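You operate a simulated robot arm through the tools that you are given. There is no shell and no other tool. Be economical: measure what you need, move in short steps, check, and stop when the job is done.

Carry out the task below with a simulated robot arm. There is one attempt and no reset: what you move stays moved.

## Task
Fit the end cap and run its four bolts to 16 Nm in number order.
Fine: torque knob set before the first bolt, no red lamp, driver back in its holster. Set down upright: air driver.

Only the result counts: the job must be done as asked and must still hold three seconds after the hand-in. Knocking over, shifting, dropping, spilling or breaking anything else fails it. A push-on lid holds only when it is set on centred and level and pressed home; a screw cap is set on level and turned clockwise until tight.

## Robot
A 6-joint arm with a two-finger parallel gripper, fixed in place. Base frame: the origin is at the foot of the arm, x ahead of it, y to its left, z up; the work surface is at about z = 95. Readings come in cm, degrees, newtons and seconds.
With the tool pointing down near the work surface it reaches from about 36 to 76 cm from the base axis. Its first joint turns from -66.0 to 66.0 degrees. Payload 2.45 kg.
The tool frame sits at the grasp point between the pads (the TCP): z along the fingers, y along the line on which they close. The tips reach 2.4 cm beyond it. The gripper opens to 6.8 cm. The fingers are 1.7 cm wide and 1 cm thick; the gripper's body (4 by 7 cm) begins 4.1 cm behind the TCP.
Orientation is told as [roll, pitch, yaw] about the base's x, y, z axes, in that order, counted from this pose: with the fingers straight down and closing along the base's y, the tool's x points along the base's -x, its y along +y and its z along -z.

## Interface
- The arm moves only by the tool step_arm. Its argument "deltas" is a list of rows, each an object of numbers (a shift or turn left out is 0, a gripper value left out holds the last): "hand": the finger opening in cm, from 0 to 6.8; "x", "y", "z": the shift along the base's x, y, z in units of 25 mm (1.0 is 25 mm); "wx", "wy", "wz": the turn, a rotation vector about the base's x, y, z in units of 8 degrees (1.0 is 8 degrees). In form: [{"hand": .., "x": .., "y": .., "z": .., "wx": .., "wy": .., "wz": ..}, ...]. A call has 1 to 12 rows; each row shifts and turns the commanded pose from where the row before left it. A call with a number of a shift or a turn outside -1 to 1 is refused whole. Each row takes 0.2 s and may step no farther than 5 cm and 8.6 degrees from the row before; otherwise, or with a gripper value out of range, the whole call is refused. A pose out of reach is approached as far as the arm can. The call stops where the force on the tool passes 40 N (or 10 N more than at its start, if that is more) or the arm is blocked; 0.2 s more then pass. Each finger travels about 10.8 cm/s and halts on what it meets, pressing with about 42 N; the grip force reading is that of the motor and also rises with nothing between the fingers. The clock runs only during rows and for 0.2 s after the last one: add rows that do not move to give the fingers time. The reply holds the time, the measured pose of the TCP, the force on the tool along the base axes, the opening and the grip force, in the units named above and with some noise, with the torque about the TCP (base axes, N m) and any sound that the robot's microphone picked up.
- Cameras (640 x 400 px; columns grow to the right, rows downward): "scene" is fixed at [15.82, 40.08, 149.13]; the picture's right is [-0.85, -0.52, 0.00], its down [-0.21, 0.35, -0.91] and it looks along [0.48, -0.78, -0.41] (base axes); focal length 348 px, centre (320, 200). "wrist" rides on the gripper at [8.4, 1.1, -7.5] in the tool frame; the picture's right is [-0.13, 0.99, 0.00], its down [-0.60, -0.08, -0.79] and it looks along [-0.79, -0.10, 0.61] (tool axes); focal length 251 px, centre (320, 200). There is no depth. A picture from a camera that has moved, and an enlarged one, comes with that camera's place and axes in the base frame and with its lens. The place of the scene camera against the robot may be out by one fixed shift of up to 1.2 cm in any direction.
- get_image(camera): a new picture of that camera. It takes no simulated time.
- enlarge(camera, box): a new picture of the part [left, top, right, bottom] of that camera's present view, enlarged. It takes no simulated time.
- close_job(): hands the job in; it is judged then, once.

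Go step by step. Nothing tells you positions but the pictures and the camera data: compare them with the known pose of the tool, close in by small moves and look again before you grip or let go. The budget is 120 turns and 84 pictures, counting those below and the enlarged ones. Unless the task says otherwise, let go and move clear before handing in, and close with one line.

The tools are called after "Request:" by a JSON object that holds its "fn" and its "kwargs". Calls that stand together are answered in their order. step_arm: Moves the arm, as the interface text tells. Its arguments: {"type":"object","properties":{"deltas":{"type":"array","items":{"type":"object","properties":{"hand":{"type":"number"},"x":{"type":"number"},"y":{"type":"number"},"z":{"type":"number"},"wx":{"type":"number"},"wy":{"type":"number"},"wz":{"type":"number"}}}}},"required":["deltas"]} The other tools are called the same way: get_image (camera) takes a picture; enlarge (camera, box) takes an enlarged picture of a part of a camera's view; close_job () hands the job in.

At the start:

```text
clock: 0.0
eef_pos: [46.08, -18.32, 138.95]
tool_rot: [0.0, 0.0, -0.1]
ft_force: [-0.5, -0.7, 0.0]
moment: [0.01, 0.03, -0.04]
width: 6.81
finger_force: 0.1
```

scene: 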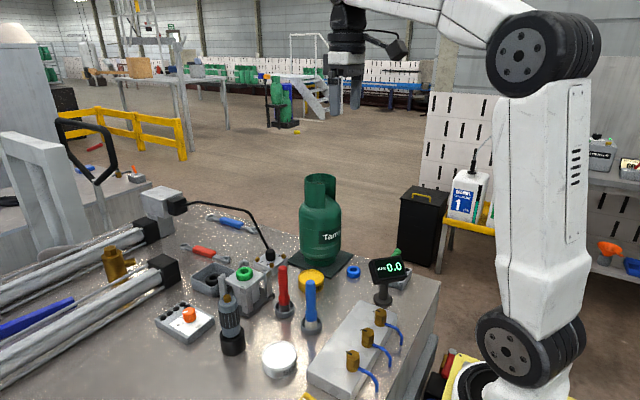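
wrist: 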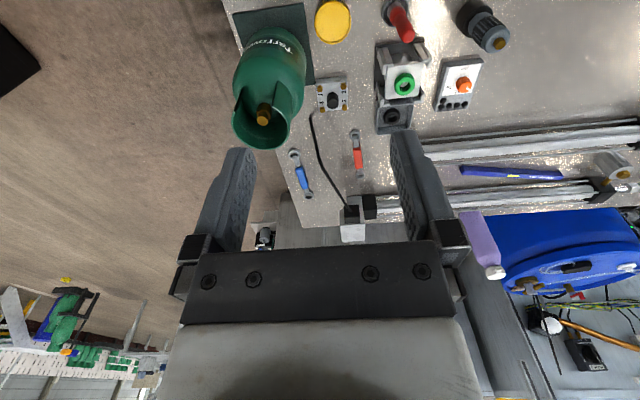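

I see a bench with a gas bottle, blocks, a torque controller box with an orange knob, a driver in a holster, and more. I'll enlarge the work area to identify parts.

Request:
{"fn": "enlarge", "kwargs": {"camera": "scene", "box": [140, 180, 300, 380]}}

Request:
{"fn": "enlarge", "kwargs": {"camera": "scene", "box": [260, 180, 440, 400]}}

Request:
{"fn": "enlarge", "kwargs": {"camera": "wrist", "box": [220, 0, 540, 200]}}

```text
2.00 times, centred on (220, 280) of scene
camera zoom: at [15.82, 40.08, 149.13], right [-0.85, -0.52, 0.0], down [-0.21, 0.35, -0.91], along [0.48, -0.78, -0.41], focal length 697 px, centre (520, 40)
```

zoom: 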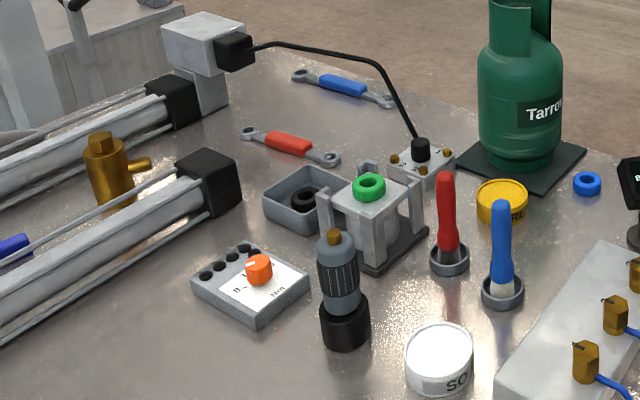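

```text
1.82 times, centred on (350, 290) of scene
camera zoom: at [15.82, 40.08, 149.13], right [-0.85, -0.52, 0.0], down [-0.21, 0.35, -0.91], along [0.48, -0.78, -0.41], focal length 633 px, centre (266, 36)
```

zoom: 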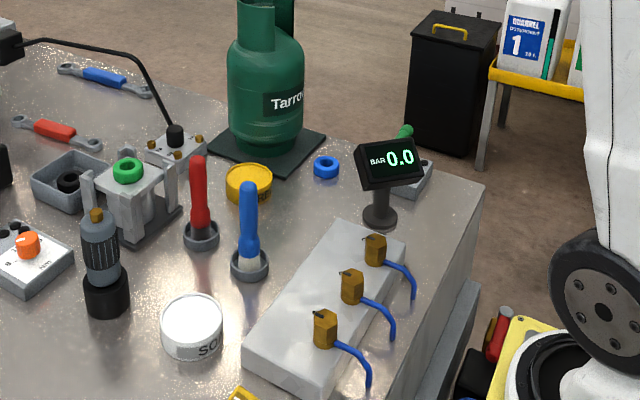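

```text
2.00 times, centred on (380, 100) of wrist
camera zoom: at [37.78, -17.15, 146.49], right [0.13, 0.99, 0.0], down [0.6, -0.08, 0.79], along [0.79, -0.1, -0.61], focal length 503 px, centre (200, 400)
```

zoom: 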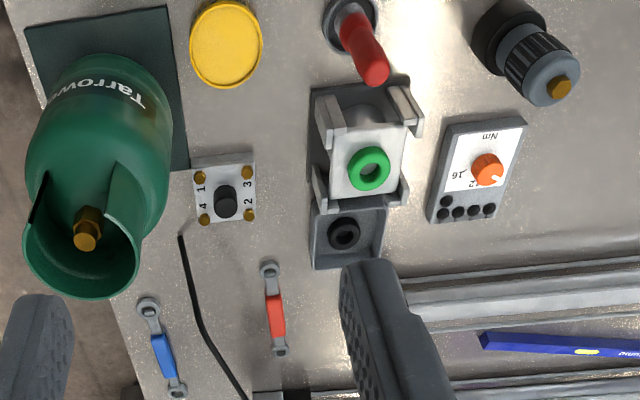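

Request:
{"fn": "step_arm", "kwargs": {"deltas": [{"x": 0, "y": 0.65, "z": -0.9}, {"y": 0.65, "z": -0.9}, {"y": 0.65, "z": -0.9}, {"y": 0.65, "z": -0.9}, {"y": 0.65, "z": -0.9}, {"y": 0.65, "z": -0.9}, {"y": 0.65, "z": -0.9}]}}

Request:
{"fn": "get_image", "kwargs": {"camera": "wrist"}}

```text
clock: 1.6
eef_pos: [46.2, -7.06, 123.12]
tool_rot: [0.1, -0.2, 0.0]
ft_force: [0.1, 0.1, -0.1]
moment: [0.01, 0.0, -0.01]
width: 6.81
finger_force: 0.1
```

```text
78 pictures are left
camera wrist: at [37.77, -5.88, 130.63], right [0.13, 0.99, 0.0], down [0.6, -0.08, 0.79], along [0.79, -0.1, -0.61], focal length 251 px, centre (320, 200)
```

wrist: 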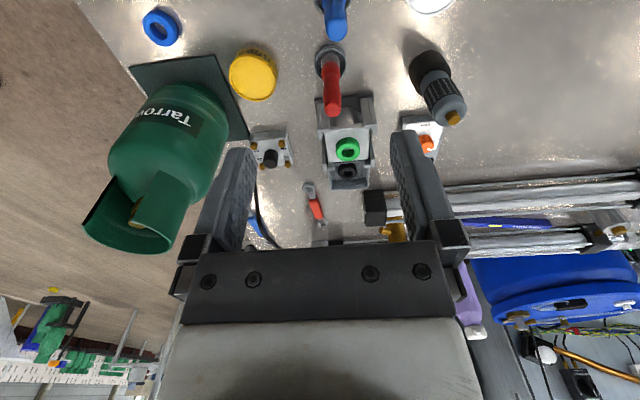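

Request:
{"fn": "enlarge", "kwargs": {"camera": "wrist", "box": [230, 80, 380, 230]}}

Request:
{"fn": "enlarge", "kwargs": {"camera": "wrist", "box": [380, 40, 480, 170]}}

Request:
{"fn": "enlarge", "kwargs": {"camera": "scene", "box": [190, 240, 290, 310]}}

Request:
{"fn": "enlarge", "kwargs": {"camera": "scene", "box": [145, 275, 265, 360]}}

```text
2.67 times, centred on (305, 155) of wrist
camera zoom: at [37.77, -5.88, 130.63], right [0.13, 0.99, 0.0], down [0.6, -0.08, 0.79], along [0.79, -0.1, -0.61], focal length 670 px, centre (360, 320)
```

zoom: 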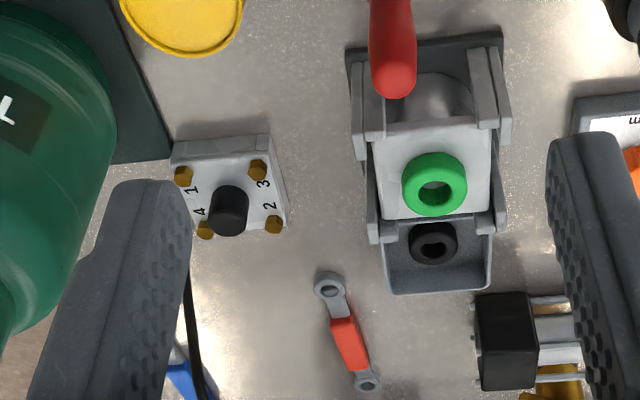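

```text
3.08 times, centred on (430, 105) of wrist
camera zoom: at [37.77, -5.88, 130.63], right [0.13, 0.99, 0.0], down [0.6, -0.08, 0.79], along [0.79, -0.1, -0.61], focal length 774 px, centre (-18, 492)
```

zoom: 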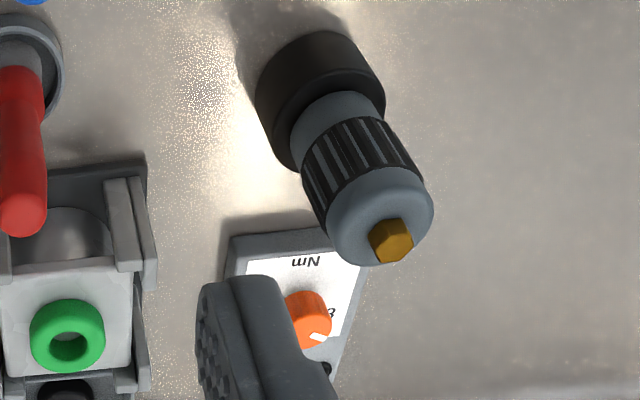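

```text
5.71 times, centred on (240, 275) of scene
camera zoom: at [15.82, 40.08, 149.13], right [-0.85, -0.52, 0.0], down [-0.21, 0.35, -0.91], along [0.48, -0.78, -0.41], focal length 1990 px, centre (777, -229)
```

zoom: 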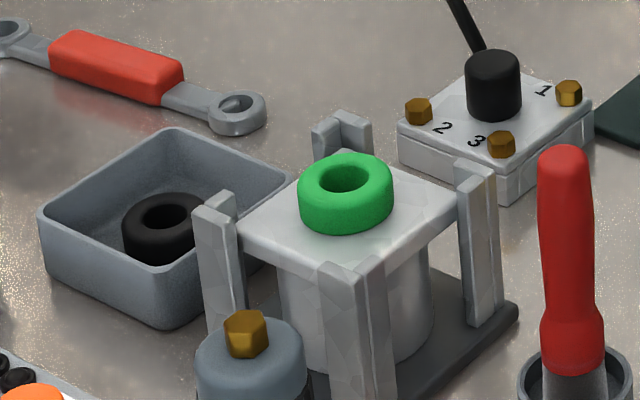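

```text
4.71 times, centred on (205, 318) of scene
camera zoom: at [15.82, 40.08, 149.13], right [-0.85, -0.52, 0.0], down [-0.21, 0.35, -0.91], along [0.48, -0.78, -0.41], focal length 1639 px, centre (861, -353)
```

zoom: 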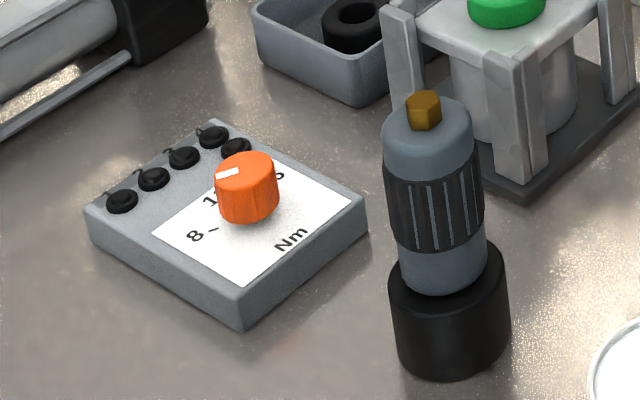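

Request:
{"fn": "step_arm", "kwargs": {"deltas": [{"x": 0.9, "y": 0.9, "z": -0.3}, {"x": 0.9, "y": 0.9, "z": -0.3}, {"x": 0.9, "y": 0.9, "z": -0.4}, {"x": 0.9, "y": 0.9, "z": -0.4}, {"x": 0.9, "y": 0.9, "z": -0.4}]}}

Request:
{"fn": "get_image", "kwargs": {"camera": "wrist"}}

```text
clock: 2.8
eef_pos: [57.42, 4.36, 118.82]
tool_rot: [0.0, -0.1, 0.1]
ft_force: [-0.1, -0.3, -0.2]
moment: [0.04, 0.03, 0.03]
width: 6.8
finger_force: 0.1
```

```text
73 pictures are left
camera wrist: at [49.15, 5.44, 126.28], right [0.13, 0.99, 0.0], down [0.6, -0.08, 0.79], along [0.79, -0.1, -0.61], focal length 251 px, centre (320, 200)
```

wrist: 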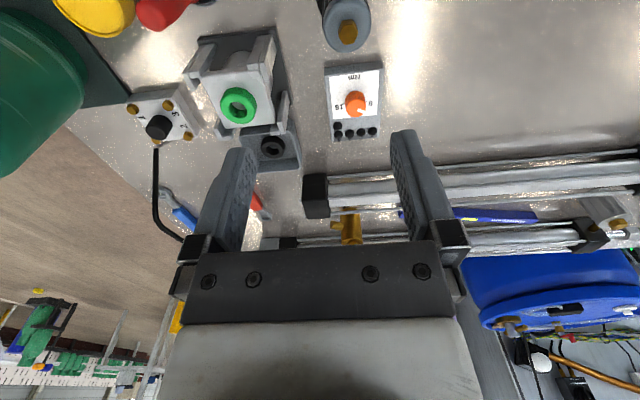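

Request:
{"fn": "enlarge", "kwargs": {"camera": "wrist", "box": [310, 50, 400, 150]}}

Request:
{"fn": "enlarge", "kwargs": {"camera": "wrist", "box": [100, 20, 310, 180]}}

```text
4.00 times, centred on (355, 100) of wrist
camera zoom: at [49.15, 5.44, 126.28], right [0.13, 0.99, 0.0], down [0.6, -0.08, 0.79], along [0.79, -0.1, -0.61], focal length 1006 px, centre (180, 600)
```

zoom: 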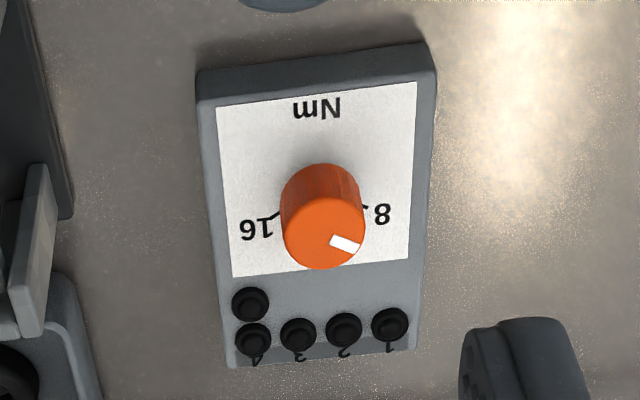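

```text
2.50 times, centred on (205, 100) of wrist
camera zoom: at [49.15, 5.44, 126.28], right [0.13, 0.99, 0.0], down [0.6, -0.08, 0.79], along [0.79, -0.1, -0.61], focal length 629 px, centre (608, 450)
```

zoom: 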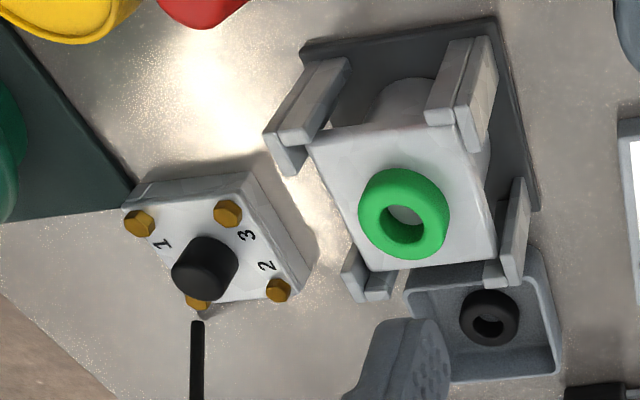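

Request:
{"fn": "step_arm", "kwargs": {"deltas": [{"x": 0.736, "y": 0.25, "wz": -0.9}, {"x": 0.736, "y": 0.25, "z": -0.4, "wz": -0.9}, {"x": 0.736, "y": 0.25, "z": -0.6, "wz": -0.9}, {"x": 0.736, "y": 0.25, "z": -0.8, "wz": -0.9}, {"x": 0.736, "y": 0.25, "z": -0.8, "wz": -0.9}]}}

Request:
{"fn": "get_image", "kwargs": {"camera": "wrist"}}

Request:
{"fn": "get_image", "kwargs": {"camera": "scene"}}

```text
clock: 4.0
eef_pos: [66.89, 7.52, 112.39]
tool_rot: [0.0, 0.0, -36.1]
ft_force: [0.2, -0.3, 0.4]
moment: [-0.02, -0.03, -0.02]
width: 6.83
finger_force: 0.1
```

```text
70 pictures are left
camera wrist: at [60.66, 13.27, 119.82], right [0.69, 0.72, 0.0], down [0.44, -0.42, 0.79], along [0.58, -0.55, -0.61], focal length 251 px, centre (320, 200)
```

wrist: 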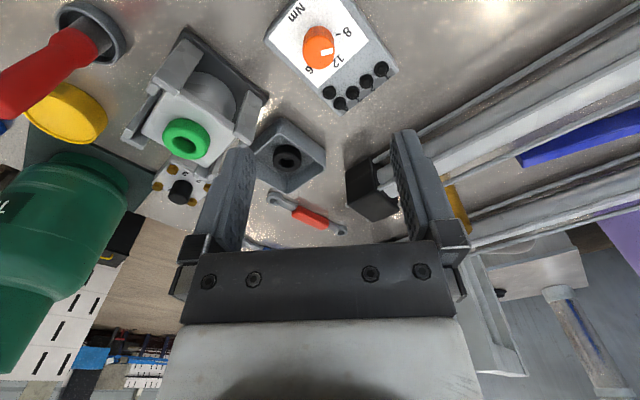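

```text
69 pictures are left
```

scene: 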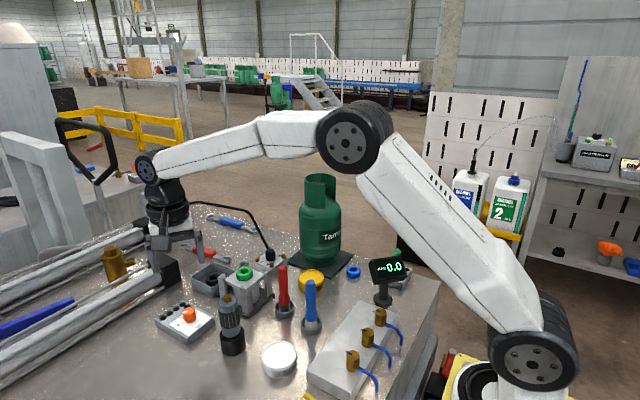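

Request:
{"fn": "enlarge", "kwargs": {"camera": "wrist", "box": [260, 0, 400, 110]}}

Request:
{"fn": "enlarge", "kwargs": {"camera": "scene", "box": [150, 280, 220, 345]}}

```text
3.64 times, centred on (330, 55) of wrist
camera zoom: at [60.66, 13.27, 119.82], right [0.69, 0.72, 0.0], down [0.44, -0.42, 0.79], along [0.58, -0.55, -0.61], focal length 914 px, centre (284, 727)
```

zoom: 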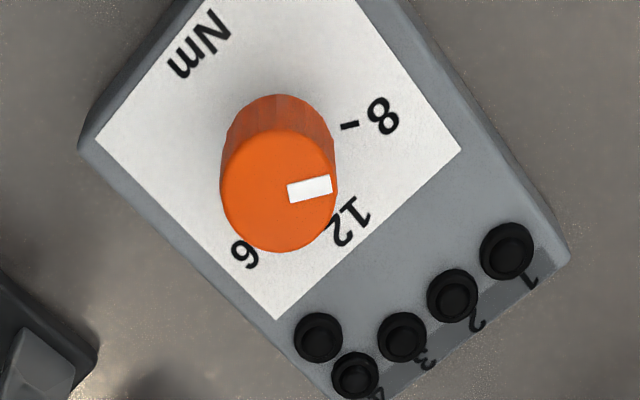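

```text
6.15 times, centred on (185, 312) of scene
camera zoom: at [15.83, 40.08, 149.13], right [-0.85, -0.52, 0.0], down [-0.21, 0.35, -0.91], along [0.48, -0.78, -0.41], focal length 2144 px, centre (1151, -492)
```

zoom: 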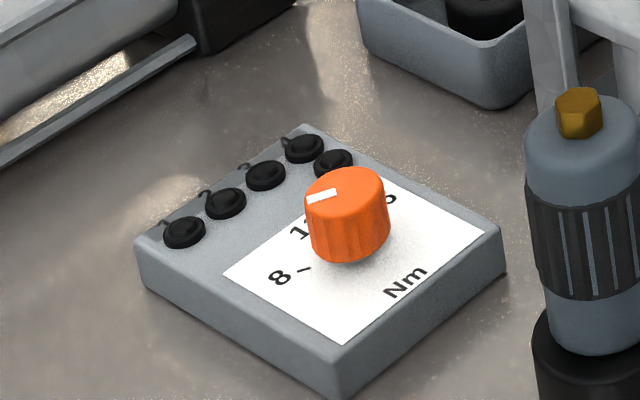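

Request:
{"fn": "step_arm", "kwargs": {"deltas": [{"hand": 4.2, "x": -0.05, "y": -0.05, "z": -1}, {"z": -1}, {"z": -1}, {"z": -0.8}, {"z": -0.4}]}}

Request:
{"fn": "enlarge", "kwargs": {"camera": "scene", "box": [130, 240, 250, 350]}}

Request:
{"fn": "get_image", "kwargs": {"camera": "wrist"}}

```text
clock: 5.2
eef_pos: [66.7, 7.17, 101.64]
tool_rot: [0.0, -0.1, -35.9]
ft_force: [0.6, 0.5, -1.2]
moment: [0.03, -0.03, 0.04]
width: 4.2
finger_force: 0.0
```

```text
3.64 times, centred on (190, 295) of scene
camera zoom: at [15.82, 40.08, 149.13], right [-0.85, -0.52, 0.0], down [-0.21, 0.35, -0.91], along [0.48, -0.78, -0.41], focal length 1267 px, centre (793, -146)
```

zoom: 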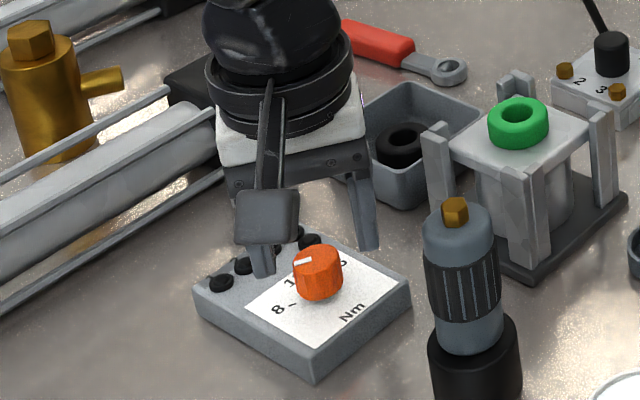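

```text
65 pictures are left
camera wrist: at [60.56, 13.07, 109.26], right [0.69, 0.73, 0.0], down [0.44, -0.42, 0.79], along [0.58, -0.55, -0.61], focal length 251 px, centre (320, 200)
```

wrist: 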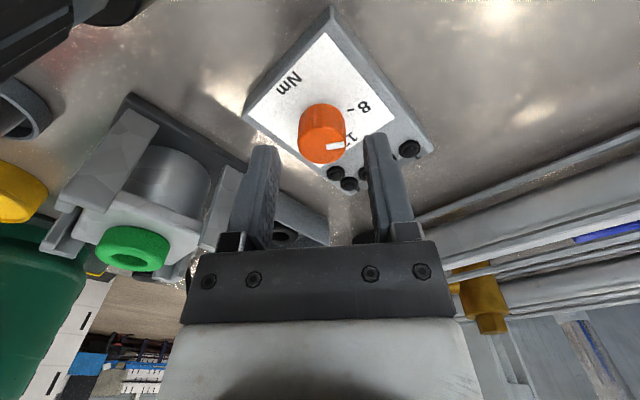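

Request:
{"fn": "step_arm", "kwargs": {"deltas": [{"x": 0.06, "z": -0.3}, {"z": -0.25}, {"hand": 1.0}, {"hand": 1.0}, {"hand": 1.0}]}}

Request:
{"fn": "enlarge", "kwargs": {"camera": "scene", "box": [140, 260, 240, 350]}}

```text
clock: 6.4
eef_pos: [66.86, 7.33, 100.35]
tool_rot: [0.1, -0.2, -36.0]
ft_force: [6.0, 5.7, -0.7]
moment: [-0.28, -0.03, -0.05]
width: 2.37
finger_force: 39.6
```

```text
4.44 times, centred on (190, 305) of scene
camera zoom: at [15.84, 40.1, 149.12], right [-0.85, -0.52, 0.0], down [-0.21, 0.35, -0.91], along [0.48, -0.78, -0.41], focal length 1548 px, centre (898, -267)
```

zoom: 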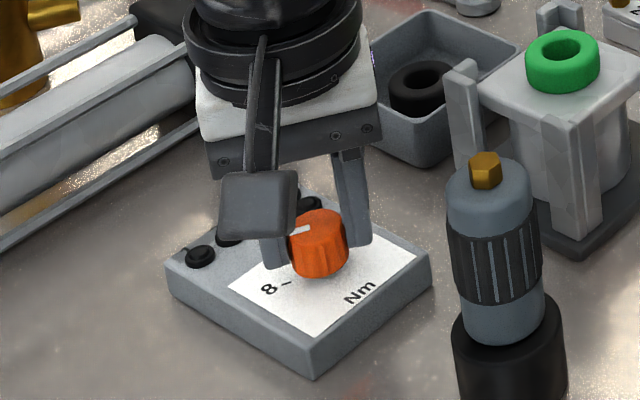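

Request:
{"fn": "step_arm", "kwargs": {"deltas": [{"x": 0.03, "y": 0.04}, {"wz": -0.8}, {"wz": -0.8}, {"wz": -0.8}, {"wz": -0.8}]}}

Request:
{"fn": "enlarge", "kwargs": {"camera": "scene", "box": [140, 260, 240, 350]}}

```text
clock: 7.6
eef_pos: [66.73, 7.22, 100.41]
tool_rot: [-0.1, -0.1, -61.7]
ft_force: [-1.7, -9.4, 6.3]
moment: [0.23, -0.02, 0.05]
width: 2.33
finger_force: 39.6
```

```text
4.44 times, centred on (190, 305) of scene
camera zoom: at [15.8, 40.05, 149.14], right [-0.85, -0.52, 0.0], down [-0.21, 0.35, -0.91], along [0.48, -0.78, -0.41], focal length 1548 px, centre (898, -267)
```

zoom: 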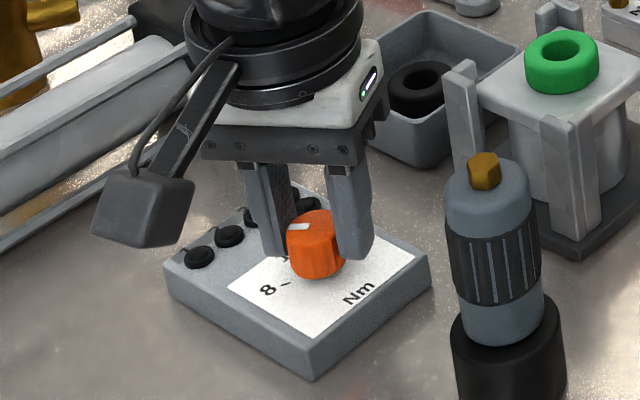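

Request:
{"fn": "step_arm", "kwargs": {"deltas": [{"wz": -0.9, "y": -0.02}, {"wz": -0.9}, {"wz": -0.9}, {"wz": -0.9}, {"wz": -0.9}, {"wz": -0.9}]}}

Request:
{"fn": "enlarge", "kwargs": {"camera": "scene", "box": [140, 260, 240, 350]}}

```text
clock: 9.0
eef_pos: [66.73, 7.7, 100.2]
tool_rot: [-0.1, 0.0, -104.9]
ft_force: [-9.2, -0.5, 1.4]
moment: [0.2, -0.48, -0.03]
width: 2.27
finger_force: 34.0
```

```text
4.44 times, centred on (190, 305) of scene
camera zoom: at [15.79, 40.09, 149.13], right [-0.85, -0.52, 0.0], down [-0.21, 0.35, -0.91], along [0.48, -0.78, -0.41], focal length 1548 px, centre (898, -267)
```

zoom: 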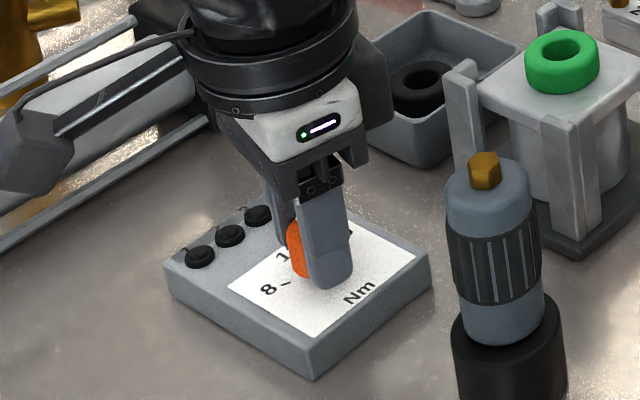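

Request:
{"fn": "step_arm", "kwargs": {"deltas": [{"hand": 4.2}, {"hand": 4.2}, {"z": 0.8}, {"z": 0.8}, {"wz": 1, "z": 0.4}, {"wz": 1}, {"wz": 1}, {"wz": 1}, {"wz": 1}, {"wz": 1}, {"wz": 1}, {"wz": 1}]}}

Request:
{"fn": "enlarge", "kwargs": {"camera": "wrist", "box": [240, 0, 440, 180]}}

```text
clock: 11.6
eef_pos: [66.76, 7.41, 105.31]
tool_rot: [0.0, 0.0, -40.7]
ft_force: [0.2, -0.1, -0.1]
moment: [0.0, 0.02, -0.01]
width: 4.2
finger_force: 0.1
```

```text
2.22 times, centred on (340, 90) of wrist
camera zoom: at [61.12, 13.66, 112.82], right [0.74, 0.67, 0.0], down [0.41, -0.45, 0.79], along [0.53, -0.59, -0.61], focal length 559 px, centre (276, 444)
```

zoom: 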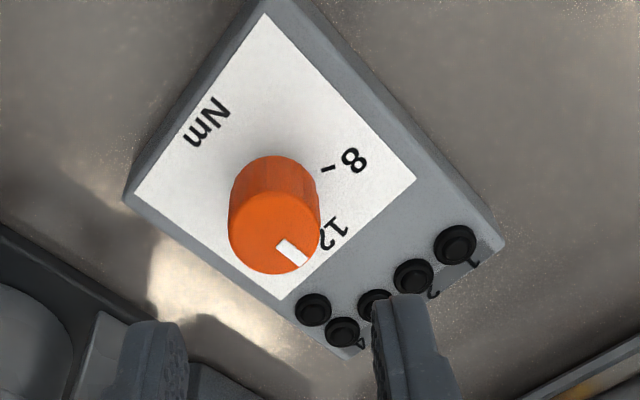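

Request:
{"fn": "step_arm", "kwargs": {"deltas": [{"z": -1}, {"z": -0.95, "x": 0.02, "y": -0.02}, {"hand": 1.0}, {"hand": 1.0}, {"hand": 1.0}]}}

Request:
{"fn": "step_arm", "kwargs": {"deltas": [{"wz": -0.9}, {"wz": -0.9}, {"wz": -0.9}, {"wz": -0.9}, {"wz": -0.9}, {"wz": -0.9}, {"wz": -0.9}, {}]}}

Request:
{"fn": "step_arm", "kwargs": {"deltas": [{"hand": 4.2}, {"hand": 4.2}, {"z": 0.8}, {"z": 0.8}, {"wz": 1, "z": 0.4}, {"wz": 1}, {"wz": 1}, {"wz": 1}, {"wz": 1}, {"wz": 1}, {"wz": 0.2}]}}

Request:
{"fn": "enlarge", "kwargs": {"camera": "wrist", "box": [240, 0, 440, 180]}}

```text
clock: 12.8
eef_pos: [66.67, 7.46, 100.4]
tool_rot: [-0.1, -0.1, -40.7]
ft_force: [2.7, 4.9, -1.9]
moment: [0.0, -0.22, -0.05]
width: 2.32
finger_force: 39.1
```

```text
clock: 14.6
eef_pos: [66.62, 7.38, 100.39]
tool_rot: [-0.3, -0.1, -91.3]
ft_force: [-24.3, 9.4, -3.6]
moment: [1.13, -0.03, 0.02]
width: 2.32
finger_force: 39.6
```

```text
clock: 17.0
eef_pos: [66.78, 7.31, 105.6]
tool_rot: [-0.1, -0.1, -41.5]
ft_force: [0.3, 0.3, 0.5]
moment: [0.0, -0.03, 0.02]
width: 4.2
finger_force: 0.1
```

```text
2.22 times, centred on (340, 90) of wrist
camera zoom: at [61.26, 13.75, 113.0], right [0.75, 0.66, 0.0], down [0.4, -0.46, 0.79], along [0.52, -0.6, -0.61], focal length 559 px, centre (276, 444)
```

zoom: 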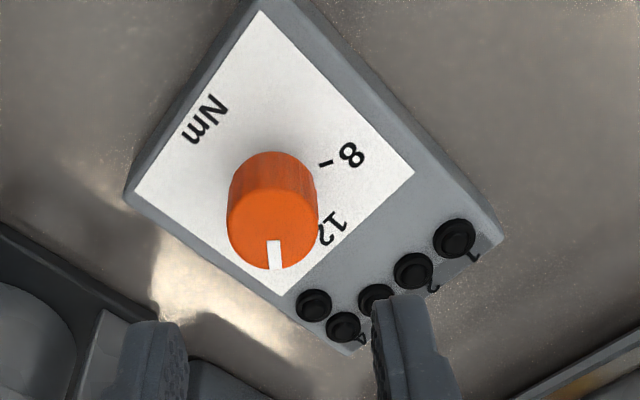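

Request:
{"fn": "step_arm", "kwargs": {"deltas": [{"z": -1, "wz": -1}, {"z": -1, "x": 0.0, "y": 0.02, "wz": -1}, {"wz": -1}, {"hand": 1.0}, {"hand": 1.0}, {"hand": 1.0}]}}

Request:
{"fn": "step_arm", "kwargs": {"deltas": [{"wz": -0.7}, {"wz": -0.7}, {"wz": -0.7}, {}]}}

Request:
{"fn": "step_arm", "kwargs": {"deltas": [{"hand": 4.2}, {"hand": 4.2}, {"z": 0.8}, {"z": 0.8}, {"z": 0.4}]}}

Request:
{"fn": "enlarge", "kwargs": {"camera": "wrist", "box": [220, 0, 420, 180]}}

```text
clock: 18.4
eef_pos: [66.68, 7.3, 100.52]
tool_rot: [-0.3, -0.1, -65.5]
ft_force: [-15.4, -6.1, 3.6]
moment: [-0.15, -0.03, 0.03]
width: 2.32
finger_force: 39.6
```

```text
clock: 19.4
eef_pos: [66.58, 7.26, 100.43]
tool_rot: [-0.2, -0.2, -82.4]
ft_force: [-25.2, -12.3, 7.8]
moment: [-0.14, 0.06, 0.49]
width: 2.33
finger_force: 40.0
```

```text
clock: 20.6
eef_pos: [66.9, 7.48, 105.42]
tool_rot: [0.0, -0.1, -82.4]
ft_force: [-0.7, -0.8, 0.1]
moment: [0.01, -0.03, -0.01]
width: 4.22
finger_force: 0.0
```

```text
2.22 times, centred on (320, 90) of wrist
camera zoom: at [66.78, 15.89, 112.99], right [1.0, 0.0, 0.0], down [0.0, -0.61, 0.79], along [0.0, -0.79, -0.61], focal length 559 px, centre (320, 444)
```

zoom: 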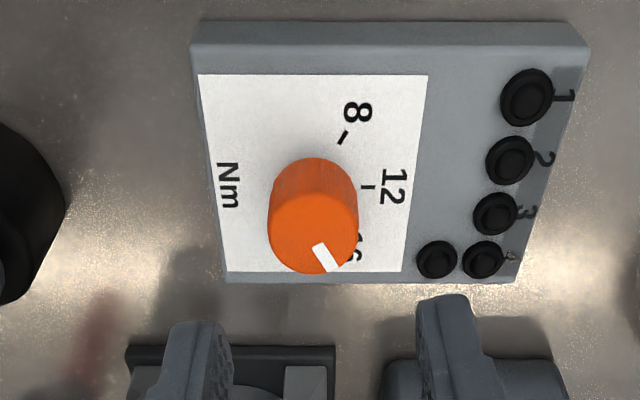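

Request:
{"fn": "step_arm", "kwargs": {"deltas": [{"y": -0.7, "z": 0.4}, {"y": -0.7}]}}

Request:
{"fn": "enlarge", "kwargs": {"camera": "wrist", "box": [260, 0, 380, 80]}}

```text
clock: 21.2
eef_pos: [66.9, 3.93, 106.57]
tool_rot: [0.0, -0.2, -82.5]
ft_force: [-0.5, -0.2, -0.4]
moment: [0.0, 0.03, 0.01]
width: 4.17
finger_force: 0.0
```

```text
5.00 times, centred on (320, 40) of wrist
camera zoom: at [66.81, 12.38, 114.05], right [1.0, 0.0, 0.0], down [0.0, -0.61, 0.79], along [0.0, -0.79, -0.61], focal length 1257 px, centre (320, 1000)
```

zoom: 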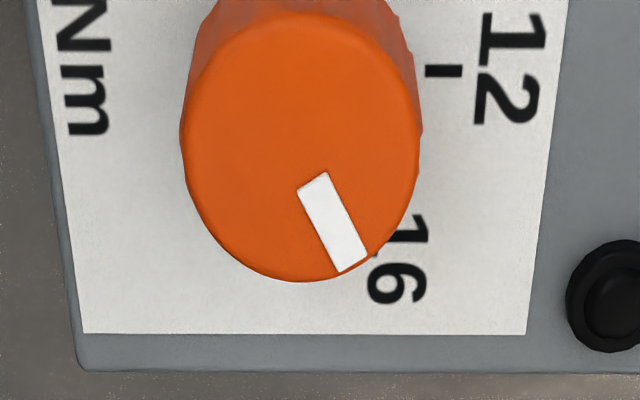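

Request:
{"fn": "step_arm", "kwargs": {"deltas": [{"z": 1, "hand": 5}, {"z": 1}, {"z": 0.6, "wz": 1, "y": -0.5}, {"wz": 1, "y": -0.9}, {"wz": 1, "y": -0.9}, {"wz": 1, "y": -0.9}, {"wz": 1, "y": -0.9}, {"wz": 1, "y": -0.9}, {"wz": 1, "y": -0.9}, {"wz": 1, "y": -0.9}, {"wz": 1, "y": -0.9}, {"wz": 1, "y": -0.9}]}}

Request:
{"fn": "get_image", "kwargs": {"camera": "wrist"}}

```text
clock: 23.8
eef_pos: [66.87, -17.72, 112.96]
tool_rot: [0.0, 0.0, -2.3]
ft_force: [-0.3, -0.2, -0.4]
moment: [0.0, -0.03, 0.01]
width: 5.01
finger_force: 0.1
```

```text
57 pictures are left
camera wrist: at [58.54, -16.32, 120.45], right [0.17, 0.99, 0.0], down [0.6, -0.1, 0.79], along [0.78, -0.13, -0.61], focal length 251 px, centre (320, 200)
```

wrist: 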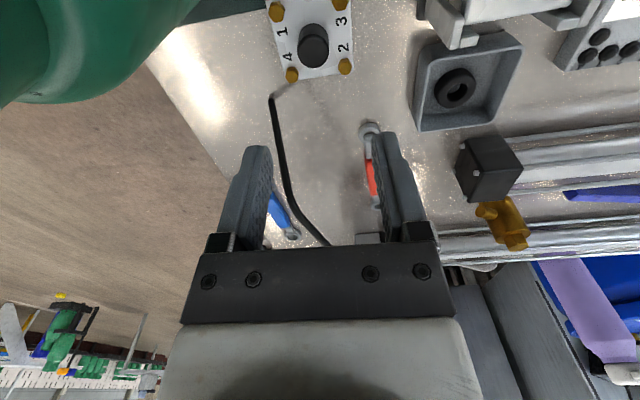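

Request:
{"fn": "enlarge", "kwargs": {"camera": "wrist", "box": [250, 0, 370, 100]}}

Request:
{"fn": "enlarge", "kwargs": {"camera": "scene", "box": [210, 220, 330, 300]}}

```text
4.00 times, centred on (310, 50) of wrist
camera zoom: at [58.54, -16.32, 120.45], right [0.17, 0.99, 0.0], down [0.6, -0.1, 0.79], along [0.78, -0.13, -0.61], focal length 1006 px, centre (360, 800)
```

zoom: 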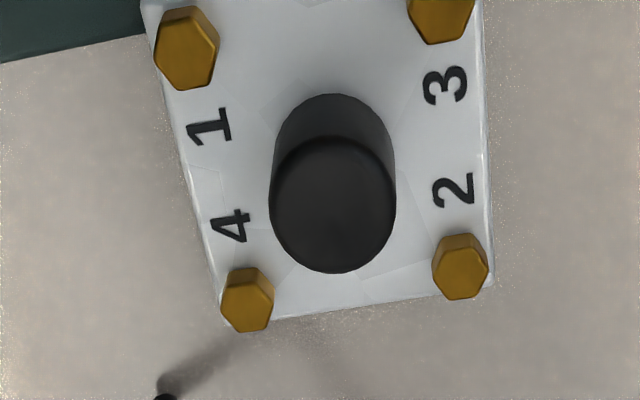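

```text
5.00 times, centred on (270, 260) of scene
camera zoom: at [15.82, 40.08, 149.13], right [-0.85, -0.52, 0.0], down [-0.21, 0.35, -0.91], along [0.48, -0.78, -0.41], focal length 1742 px, centre (570, -100)
```

zoom: 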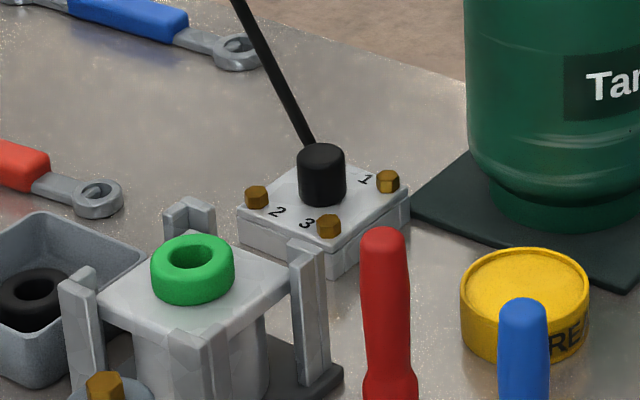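

Request:
{"fn": "step_arm", "kwargs": {"deltas": [{"z": -1, "x": -0.1, "y": -0.17}, {"z": -1}, {"z": -1}, {"z": -0.9}, {"z": -0.5}]}}

Request:
{"fn": "get_image", "kwargs": {"camera": "wrist"}}

Request:
{"fn": "enlarge", "kwargs": {"camera": "scene", "box": [210, 200, 330, 300]}}

```text
clock: 25.0
eef_pos: [66.51, -18.09, 102.03]
tool_rot: [0.0, -0.1, -2.3]
ft_force: [0.7, -0.2, 0.2]
moment: [0.03, 0.0, -0.02]
width: 5.0
finger_force: 0.1
```

```text
54 pictures are left
camera wrist: at [58.12, -16.65, 109.54], right [0.17, 0.99, 0.0], down [0.6, -0.1, 0.79], along [0.78, -0.14, -0.61], focal length 251 px, centre (320, 200)
```

wrist: 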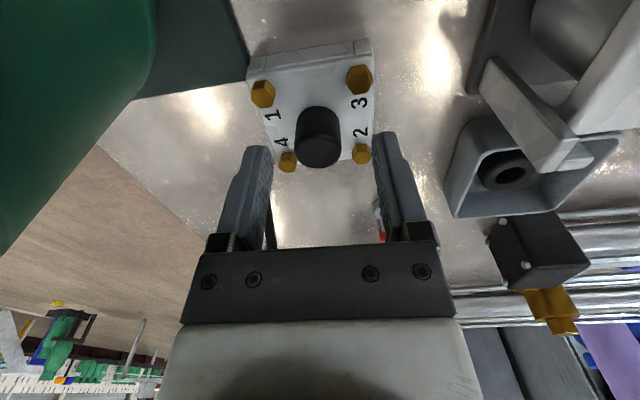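

```text
4.00 times, centred on (270, 250) of scene
camera zoom: at [15.82, 40.08, 149.13], right [-0.85, -0.52, 0.0], down [-0.21, 0.35, -0.91], along [0.48, -0.78, -0.41], focal length 1393 px, centre (520, 0)
```

zoom: 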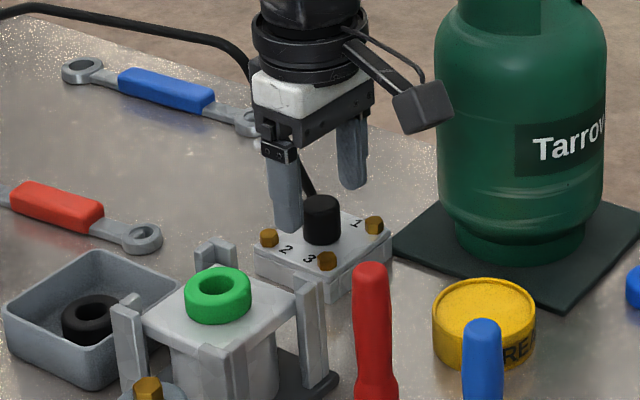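

Request:
{"fn": "step_arm", "kwargs": {"deltas": [{"z": -0.5, "x": 0.06, "y": -0.04}, {"z": -0.35}, {"hand": 1.0}, {"hand": 1.0}, {"hand": 1.0}]}}

Request:
{"fn": "enlarge", "kwargs": {"camera": "scene", "box": [210, 200, 330, 300]}}

```text
clock: 26.2
eef_pos: [66.68, -18.2, 99.84]
tool_rot: [0.0, -0.1, -2.4]
ft_force: [-1.3, -1.4, 0.0]
moment: [-0.03, -0.11, -0.02]
width: 2.36
finger_force: 39.6
```

```text
4.00 times, centred on (270, 250) of scene
camera zoom: at [15.82, 40.08, 149.13], right [-0.85, -0.52, 0.0], down [-0.21, 0.35, -0.91], along [0.48, -0.78, -0.41], focal length 1393 px, centre (520, 0)
```

zoom: 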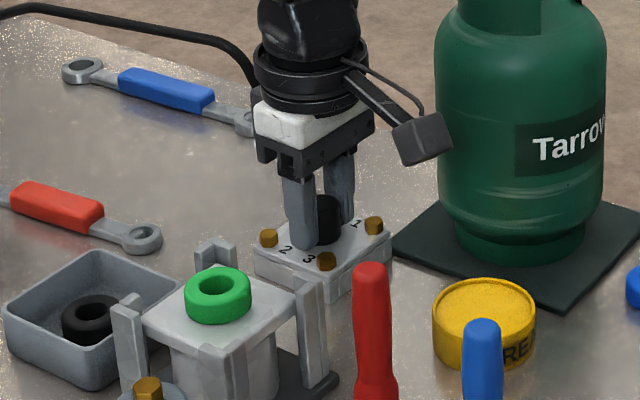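

Request:
{"fn": "step_arm", "kwargs": {"deltas": [{"z": 0.3}, {"z": 0.8}, {"z": 1}, {"z": 1}, {"z": 1}, {"z": 1}]}}

Request:
{"fn": "step_arm", "kwargs": {"deltas": [{"y": 0.8, "x": -0.23}, {"y": 0.9, "x": -0.23}, {"y": 0.9, "x": -0.23}, {"y": 0.9, "x": -0.23}, {"y": 0.9, "x": -0.23}, {"y": 0.85, "x": -0.24}, {}]}}

Request:
{"fn": "get_image", "kwargs": {"camera": "wrist"}}

Request:
{"fn": "enlarge", "kwargs": {"camera": "scene", "box": [180, 190, 300, 310]}}

```text
clock: 27.6
eef_pos: [66.62, -18.14, 112.52]
tool_rot: [0.0, -0.1, -2.4]
ft_force: [-0.7, -0.4, -1.9]
moment: [-0.01, 0.01, -0.02]
width: 2.36
finger_force: 39.5
```

```text
clock: 29.2
eef_pos: [63.21, -5.0, 112.52]
tool_rot: [0.0, -0.1, -2.5]
ft_force: [-0.3, 0.3, -2.3]
moment: [-0.01, 0.03, -0.02]
width: 2.37
finger_force: 39.5
```

```text
51 pictures are left
camera wrist: at [54.83, -3.55, 120.0], right [0.17, 0.99, 0.0], down [0.6, -0.1, 0.79], along [0.78, -0.14, -0.61], focal length 251 px, centre (320, 200)
```

wrist: 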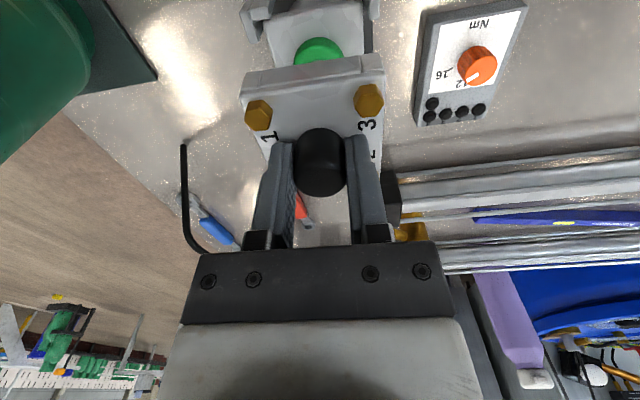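

```text
3.33 times, centred on (240, 250) of scene
camera zoom: at [15.83, 40.08, 149.13], right [-0.85, -0.52, 0.0], down [-0.21, 0.35, -0.91], along [0.48, -0.78, -0.41], focal length 1161 px, centre (587, 33)
```

zoom: 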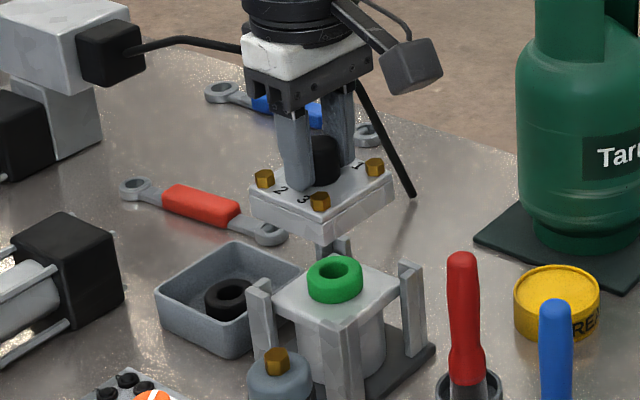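

Request:
{"fn": "step_arm", "kwargs": {"deltas": [{"z": 1}, {"z": 1}, {"z": 1}, {}]}}

Request:
{"fn": "enlarge", "kwargs": {"camera": "wrist", "box": [240, 0, 400, 100]}}

```text
clock: 30.2
eef_pos: [63.34, -4.91, 120.14]
tool_rot: [0.0, -0.1, -2.4]
ft_force: [0.3, 0.1, -3.3]
moment: [0.04, 0.03, -0.01]
width: 2.37
finger_force: 39.6
```

```text
4.00 times, centred on (320, 50) of wrist
camera zoom: at [54.93, -3.43, 127.67], right [0.17, 0.99, 0.0], down [0.6, -0.1, 0.79], along [0.78, -0.14, -0.61], focal length 1006 px, centre (320, 800)
```

zoom: 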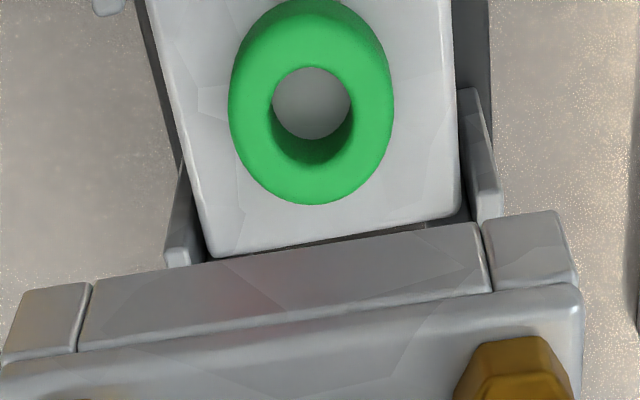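

Request:
{"fn": "step_arm", "kwargs": {"deltas": [{"x": -0.11, "y": -0.1, "wz": 0.22}, {"z": -1}, {"z": -1}, {"z": -1}, {"z": -0.9}, {}]}}

Request:
{"fn": "enlarge", "kwargs": {"camera": "scene", "box": [200, 220, 300, 310]}}

Request:
{"fn": "get_image", "kwargs": {"camera": "wrist"}}

```text
clock: 31.6
eef_pos: [63.0, -5.28, 110.43]
tool_rot: [0.0, -0.1, -0.6]
ft_force: [-0.2, 0.8, -2.9]
moment: [-0.01, 0.02, 0.01]
width: 2.37
finger_force: 40.0
```

```text
4.44 times, centred on (250, 265) of scene
camera zoom: at [15.83, 40.08, 149.13], right [-0.85, -0.52, 0.0], down [-0.21, 0.35, -0.91], along [0.48, -0.78, -0.41], focal length 1548 px, centre (631, -89)
```

zoom: 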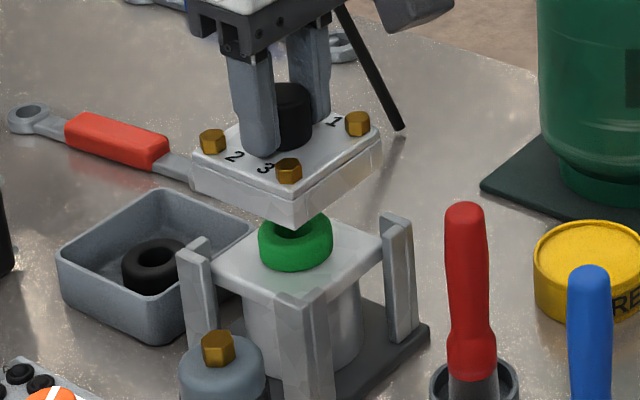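

```text
47 pictures are left
camera wrist: at [54.65, -4.07, 117.97], right [0.14, 0.99, 0.0], down [0.6, -0.09, 0.79], along [0.79, -0.11, -0.61], focal length 251 px, centre (320, 200)
```

wrist: 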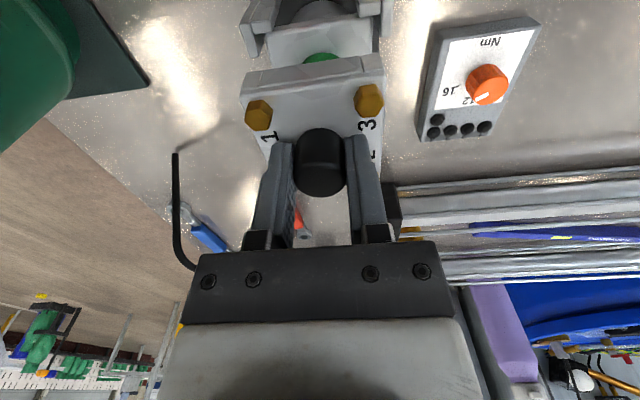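

Request:
{"fn": "step_arm", "kwargs": {"deltas": [{"x": 0.02, "y": 0.04, "z": -0.4}, {"z": -0.4}, {"z": -0.2}, {}]}}

Request:
{"fn": "enlarge", "kwargs": {"camera": "scene", "box": [200, 220, 300, 310]}}

```text
clock: 32.6
eef_pos: [62.99, -5.17, 107.94]
tool_rot: [0.0, -0.2, -0.6]
ft_force: [1.0, -0.2, -2.4]
moment: [0.02, -0.01, 0.04]
width: 2.36
finger_force: 39.7
```

```text
4.44 times, centred on (250, 265) of scene
camera zoom: at [15.83, 40.08, 149.13], right [-0.85, -0.52, 0.0], down [-0.21, 0.35, -0.91], along [0.48, -0.78, -0.41], focal length 1548 px, centre (631, -89)
```

zoom: 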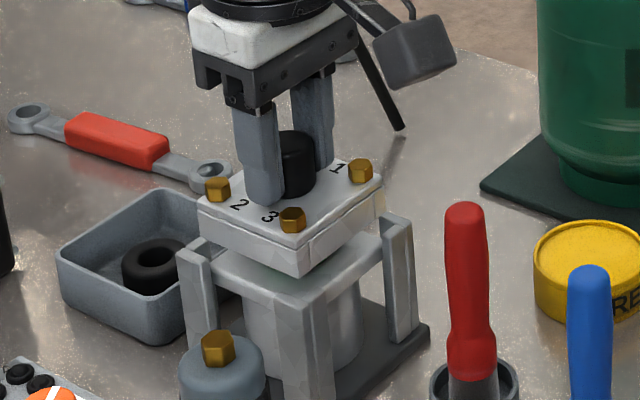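

Request:
{"fn": "step_arm", "kwargs": {"deltas": [{"z": -0.2, "x": 0.02}, {"z": -0.2}, {"z": -0.15}, {}]}}

Request:
{"fn": "enlarge", "kwargs": {"camera": "scene", "box": [200, 220, 300, 310]}}

```text
clock: 33.6
eef_pos: [62.97, -5.13, 106.46]
tool_rot: [0.0, -0.1, -0.6]
ft_force: [-0.8, 0.1, -1.7]
moment: [0.02, 0.0, -0.04]
width: 2.36
finger_force: 39.9
```

```text
4.44 times, centred on (250, 265) of scene
camera zoom: at [15.83, 40.08, 149.13], right [-0.85, -0.52, 0.0], down [-0.21, 0.35, -0.91], along [0.48, -0.78, -0.41], focal length 1548 px, centre (631, -89)
```

zoom: 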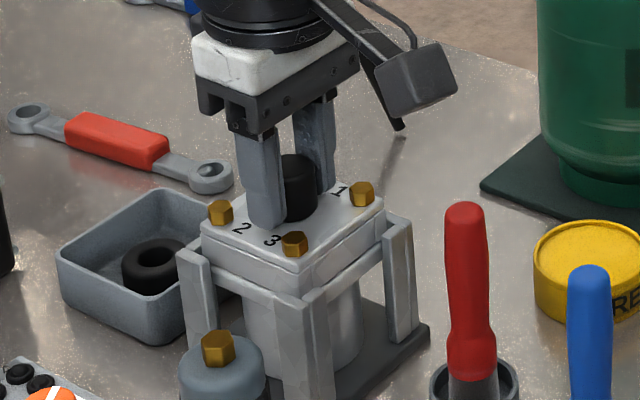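

Request:
{"fn": "step_arm", "kwargs": {"deltas": [{"z": -0.12}, {"z": -0.12}, {"z": -0.12}, {"z": -0.12}, {}]}}

Request:
{"fn": "enlarge", "kwargs": {"camera": "scene", "box": [200, 220, 300, 310]}}

```text
clock: 34.5
eef_pos: [63.18, -5.28, 106.06]
tool_rot: [0.0, -0.8, -0.6]
ft_force: [-5.9, 2.1, 5.6]
moment: [0.08, 0.02, 0.11]
width: 2.36
finger_force: 40.2
stopped in row 4: the force on the tool passed its limit at 44 N (the readings are from after the stop); the commanded pose is now the measured one
```

```text
4.44 times, centred on (250, 265) of scene
camera zoom: at [15.79, 40.09, 149.13], right [-0.85, -0.52, 0.0], down [-0.21, 0.35, -0.91], along [0.48, -0.78, -0.41], focal length 1548 px, centre (631, -89)
```

zoom: 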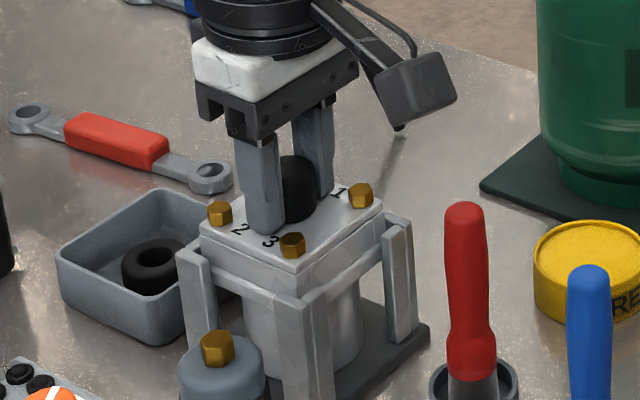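

Request:
{"fn": "step_arm", "kwargs": {"deltas": [{"hand": 4.5}, {"hand": 4.5}, {"z": 0.8, "wy": 0.1}, {"z": 0.9}, {"z": 0.9}, {"z": 0.9}]}}

Request:
{"fn": "enlarge", "kwargs": {"camera": "scene", "box": [200, 220, 300, 310]}}

Request:
{"fn": "enlarge", "kwargs": {"camera": "wrist", "box": [240, 0, 400, 120]}}

```text
clock: 35.9
eef_pos: [63.31, -5.21, 114.77]
tool_rot: [-0.1, 0.1, -0.6]
ft_force: [-0.3, -0.3, 0.2]
moment: [-0.03, 0.02, -0.01]
width: 4.5
finger_force: 0.1
```

```text
4.44 times, centred on (250, 265) of scene
camera zoom: at [15.82, 40.08, 149.13], right [-0.85, -0.52, 0.0], down [-0.21, 0.35, -0.91], along [0.48, -0.78, -0.41], focal length 1548 px, centre (631, -89)
```

zoom: 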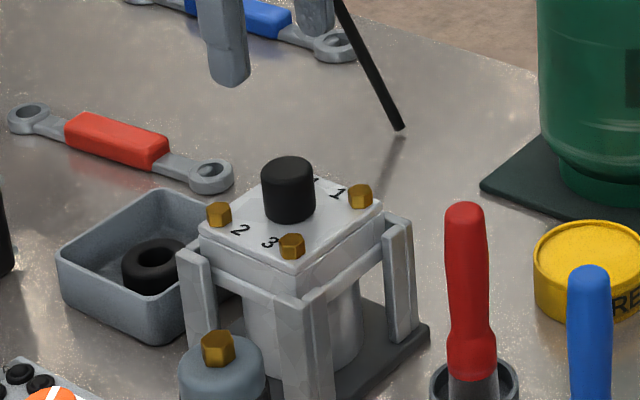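

```text
3.33 times, centred on (320, 60) of wrist
camera zoom: at [54.93, -4.06, 122.25], right [0.14, 0.99, 0.0], down [0.6, -0.08, 0.79], along [0.78, -0.11, -0.61], focal length 838 px, centre (320, 667)
```

zoom: 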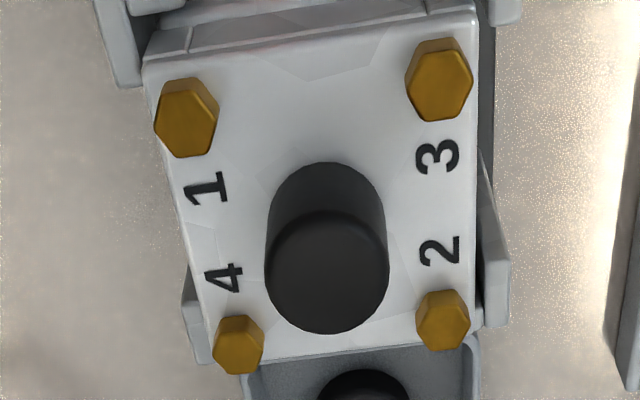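

Request:
{"fn": "enlarge", "kwargs": {"camera": "scene", "box": [235, 250, 297, 300]}}

```text
8.00 times, centred on (266, 275) of scene
camera zoom: at [15.82, 40.08, 149.13], right [-0.85, -0.52, 0.0], down [-0.21, 0.35, -0.91], along [0.48, -0.78, -0.41], focal length 2786 px, centre (752, -400)
```

zoom: 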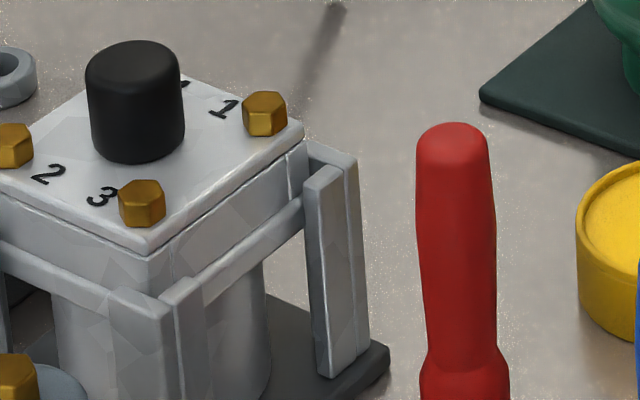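

Request:
{"fn": "step_arm", "kwargs": {"deltas": [{"hand": 0, "x": -0.1}, {"z": -1}, {"z": -1}, {"z": -0.5}, {"z": -0.15}, {"z": -0.15}, {"z": -0.15}, {"z": -0.15}, {"z": -0.15}, {"z": -0.15}]}}

Request:
{"fn": "enlarge", "kwargs": {"camera": "scene", "box": [215, 250, 285, 300]}}

```text
clock: 37.2
eef_pos: [63.08, -5.25, 108.72]
tool_rot: [-0.1, -0.4, -0.7]
ft_force: [-1.5, 0.2, 4.7]
moment: [0.02, 0.06, 0.04]
width: 0.01
finger_force: 23.4
stopped in row 6: the force on the tool passed its limit at 47 N (the readings are from after the stop); the commanded pose is now the measured one
```

```text
8.00 times, centred on (250, 275) of scene
camera zoom: at [15.81, 40.08, 149.13], right [-0.85, -0.52, 0.0], down [-0.21, 0.35, -0.91], along [0.48, -0.78, -0.41], focal length 2786 px, centre (880, -400)
```

zoom: 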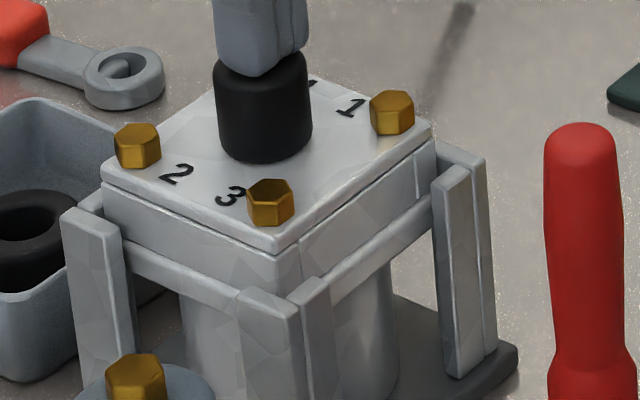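

Request:
{"fn": "step_arm", "kwargs": {"deltas": [{"z": 0.8}, {"z": 1, "hand": 6}, {"z": 1}, {"z": 0.8}, {"x": -0.7, "y": 0.95}, {"x": -0.7, "y": 0.95}, {"x": -0.7, "y": 0.95}, {"x": -0.7, "y": 0.95}, {"x": -0.6, "y": 0.9}, {}]}}

Request:
{"fn": "get_image", "kwargs": {"camera": "wrist"}}

Request:
{"fn": "enlarge", "kwargs": {"camera": "scene", "box": [200, 230, 290, 360]}}

```text
clock: 39.4
eef_pos: [54.8, 6.41, 117.57]
tool_rot: [-0.1, -0.3, -0.8]
ft_force: [0.0, 0.0, -0.3]
moment: [0.02, -0.03, -0.01]
width: 6.0
finger_force: 0.1
```

```text
39 pictures are left
camera wrist: at [46.45, 7.62, 125.01], right [0.14, 0.99, 0.0], down [0.6, -0.08, 0.8], along [0.79, -0.11, -0.6], focal length 251 px, centre (320, 200)
```

wrist: 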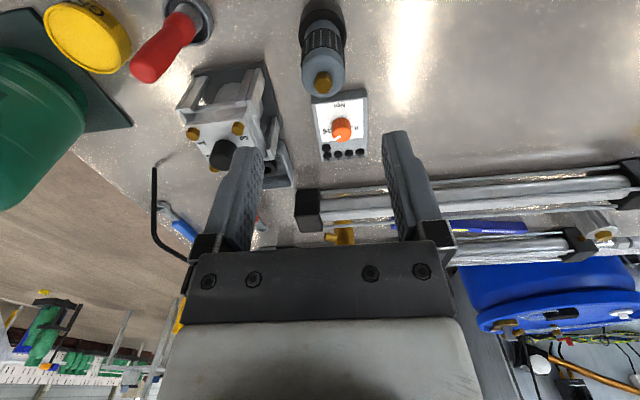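

```text
3.08 times, centred on (245, 295) of scene
camera zoom: at [15.82, 40.08, 149.13], right [-0.85, -0.52, 0.0], down [-0.21, 0.35, -0.91], along [0.48, -0.78, -0.41], focal length 1072 px, centre (551, -92)
```

zoom: 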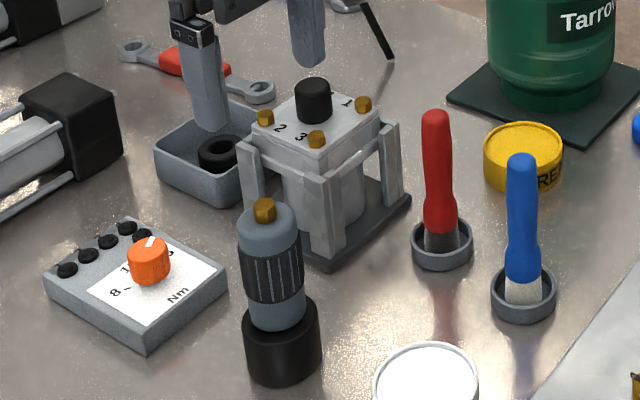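

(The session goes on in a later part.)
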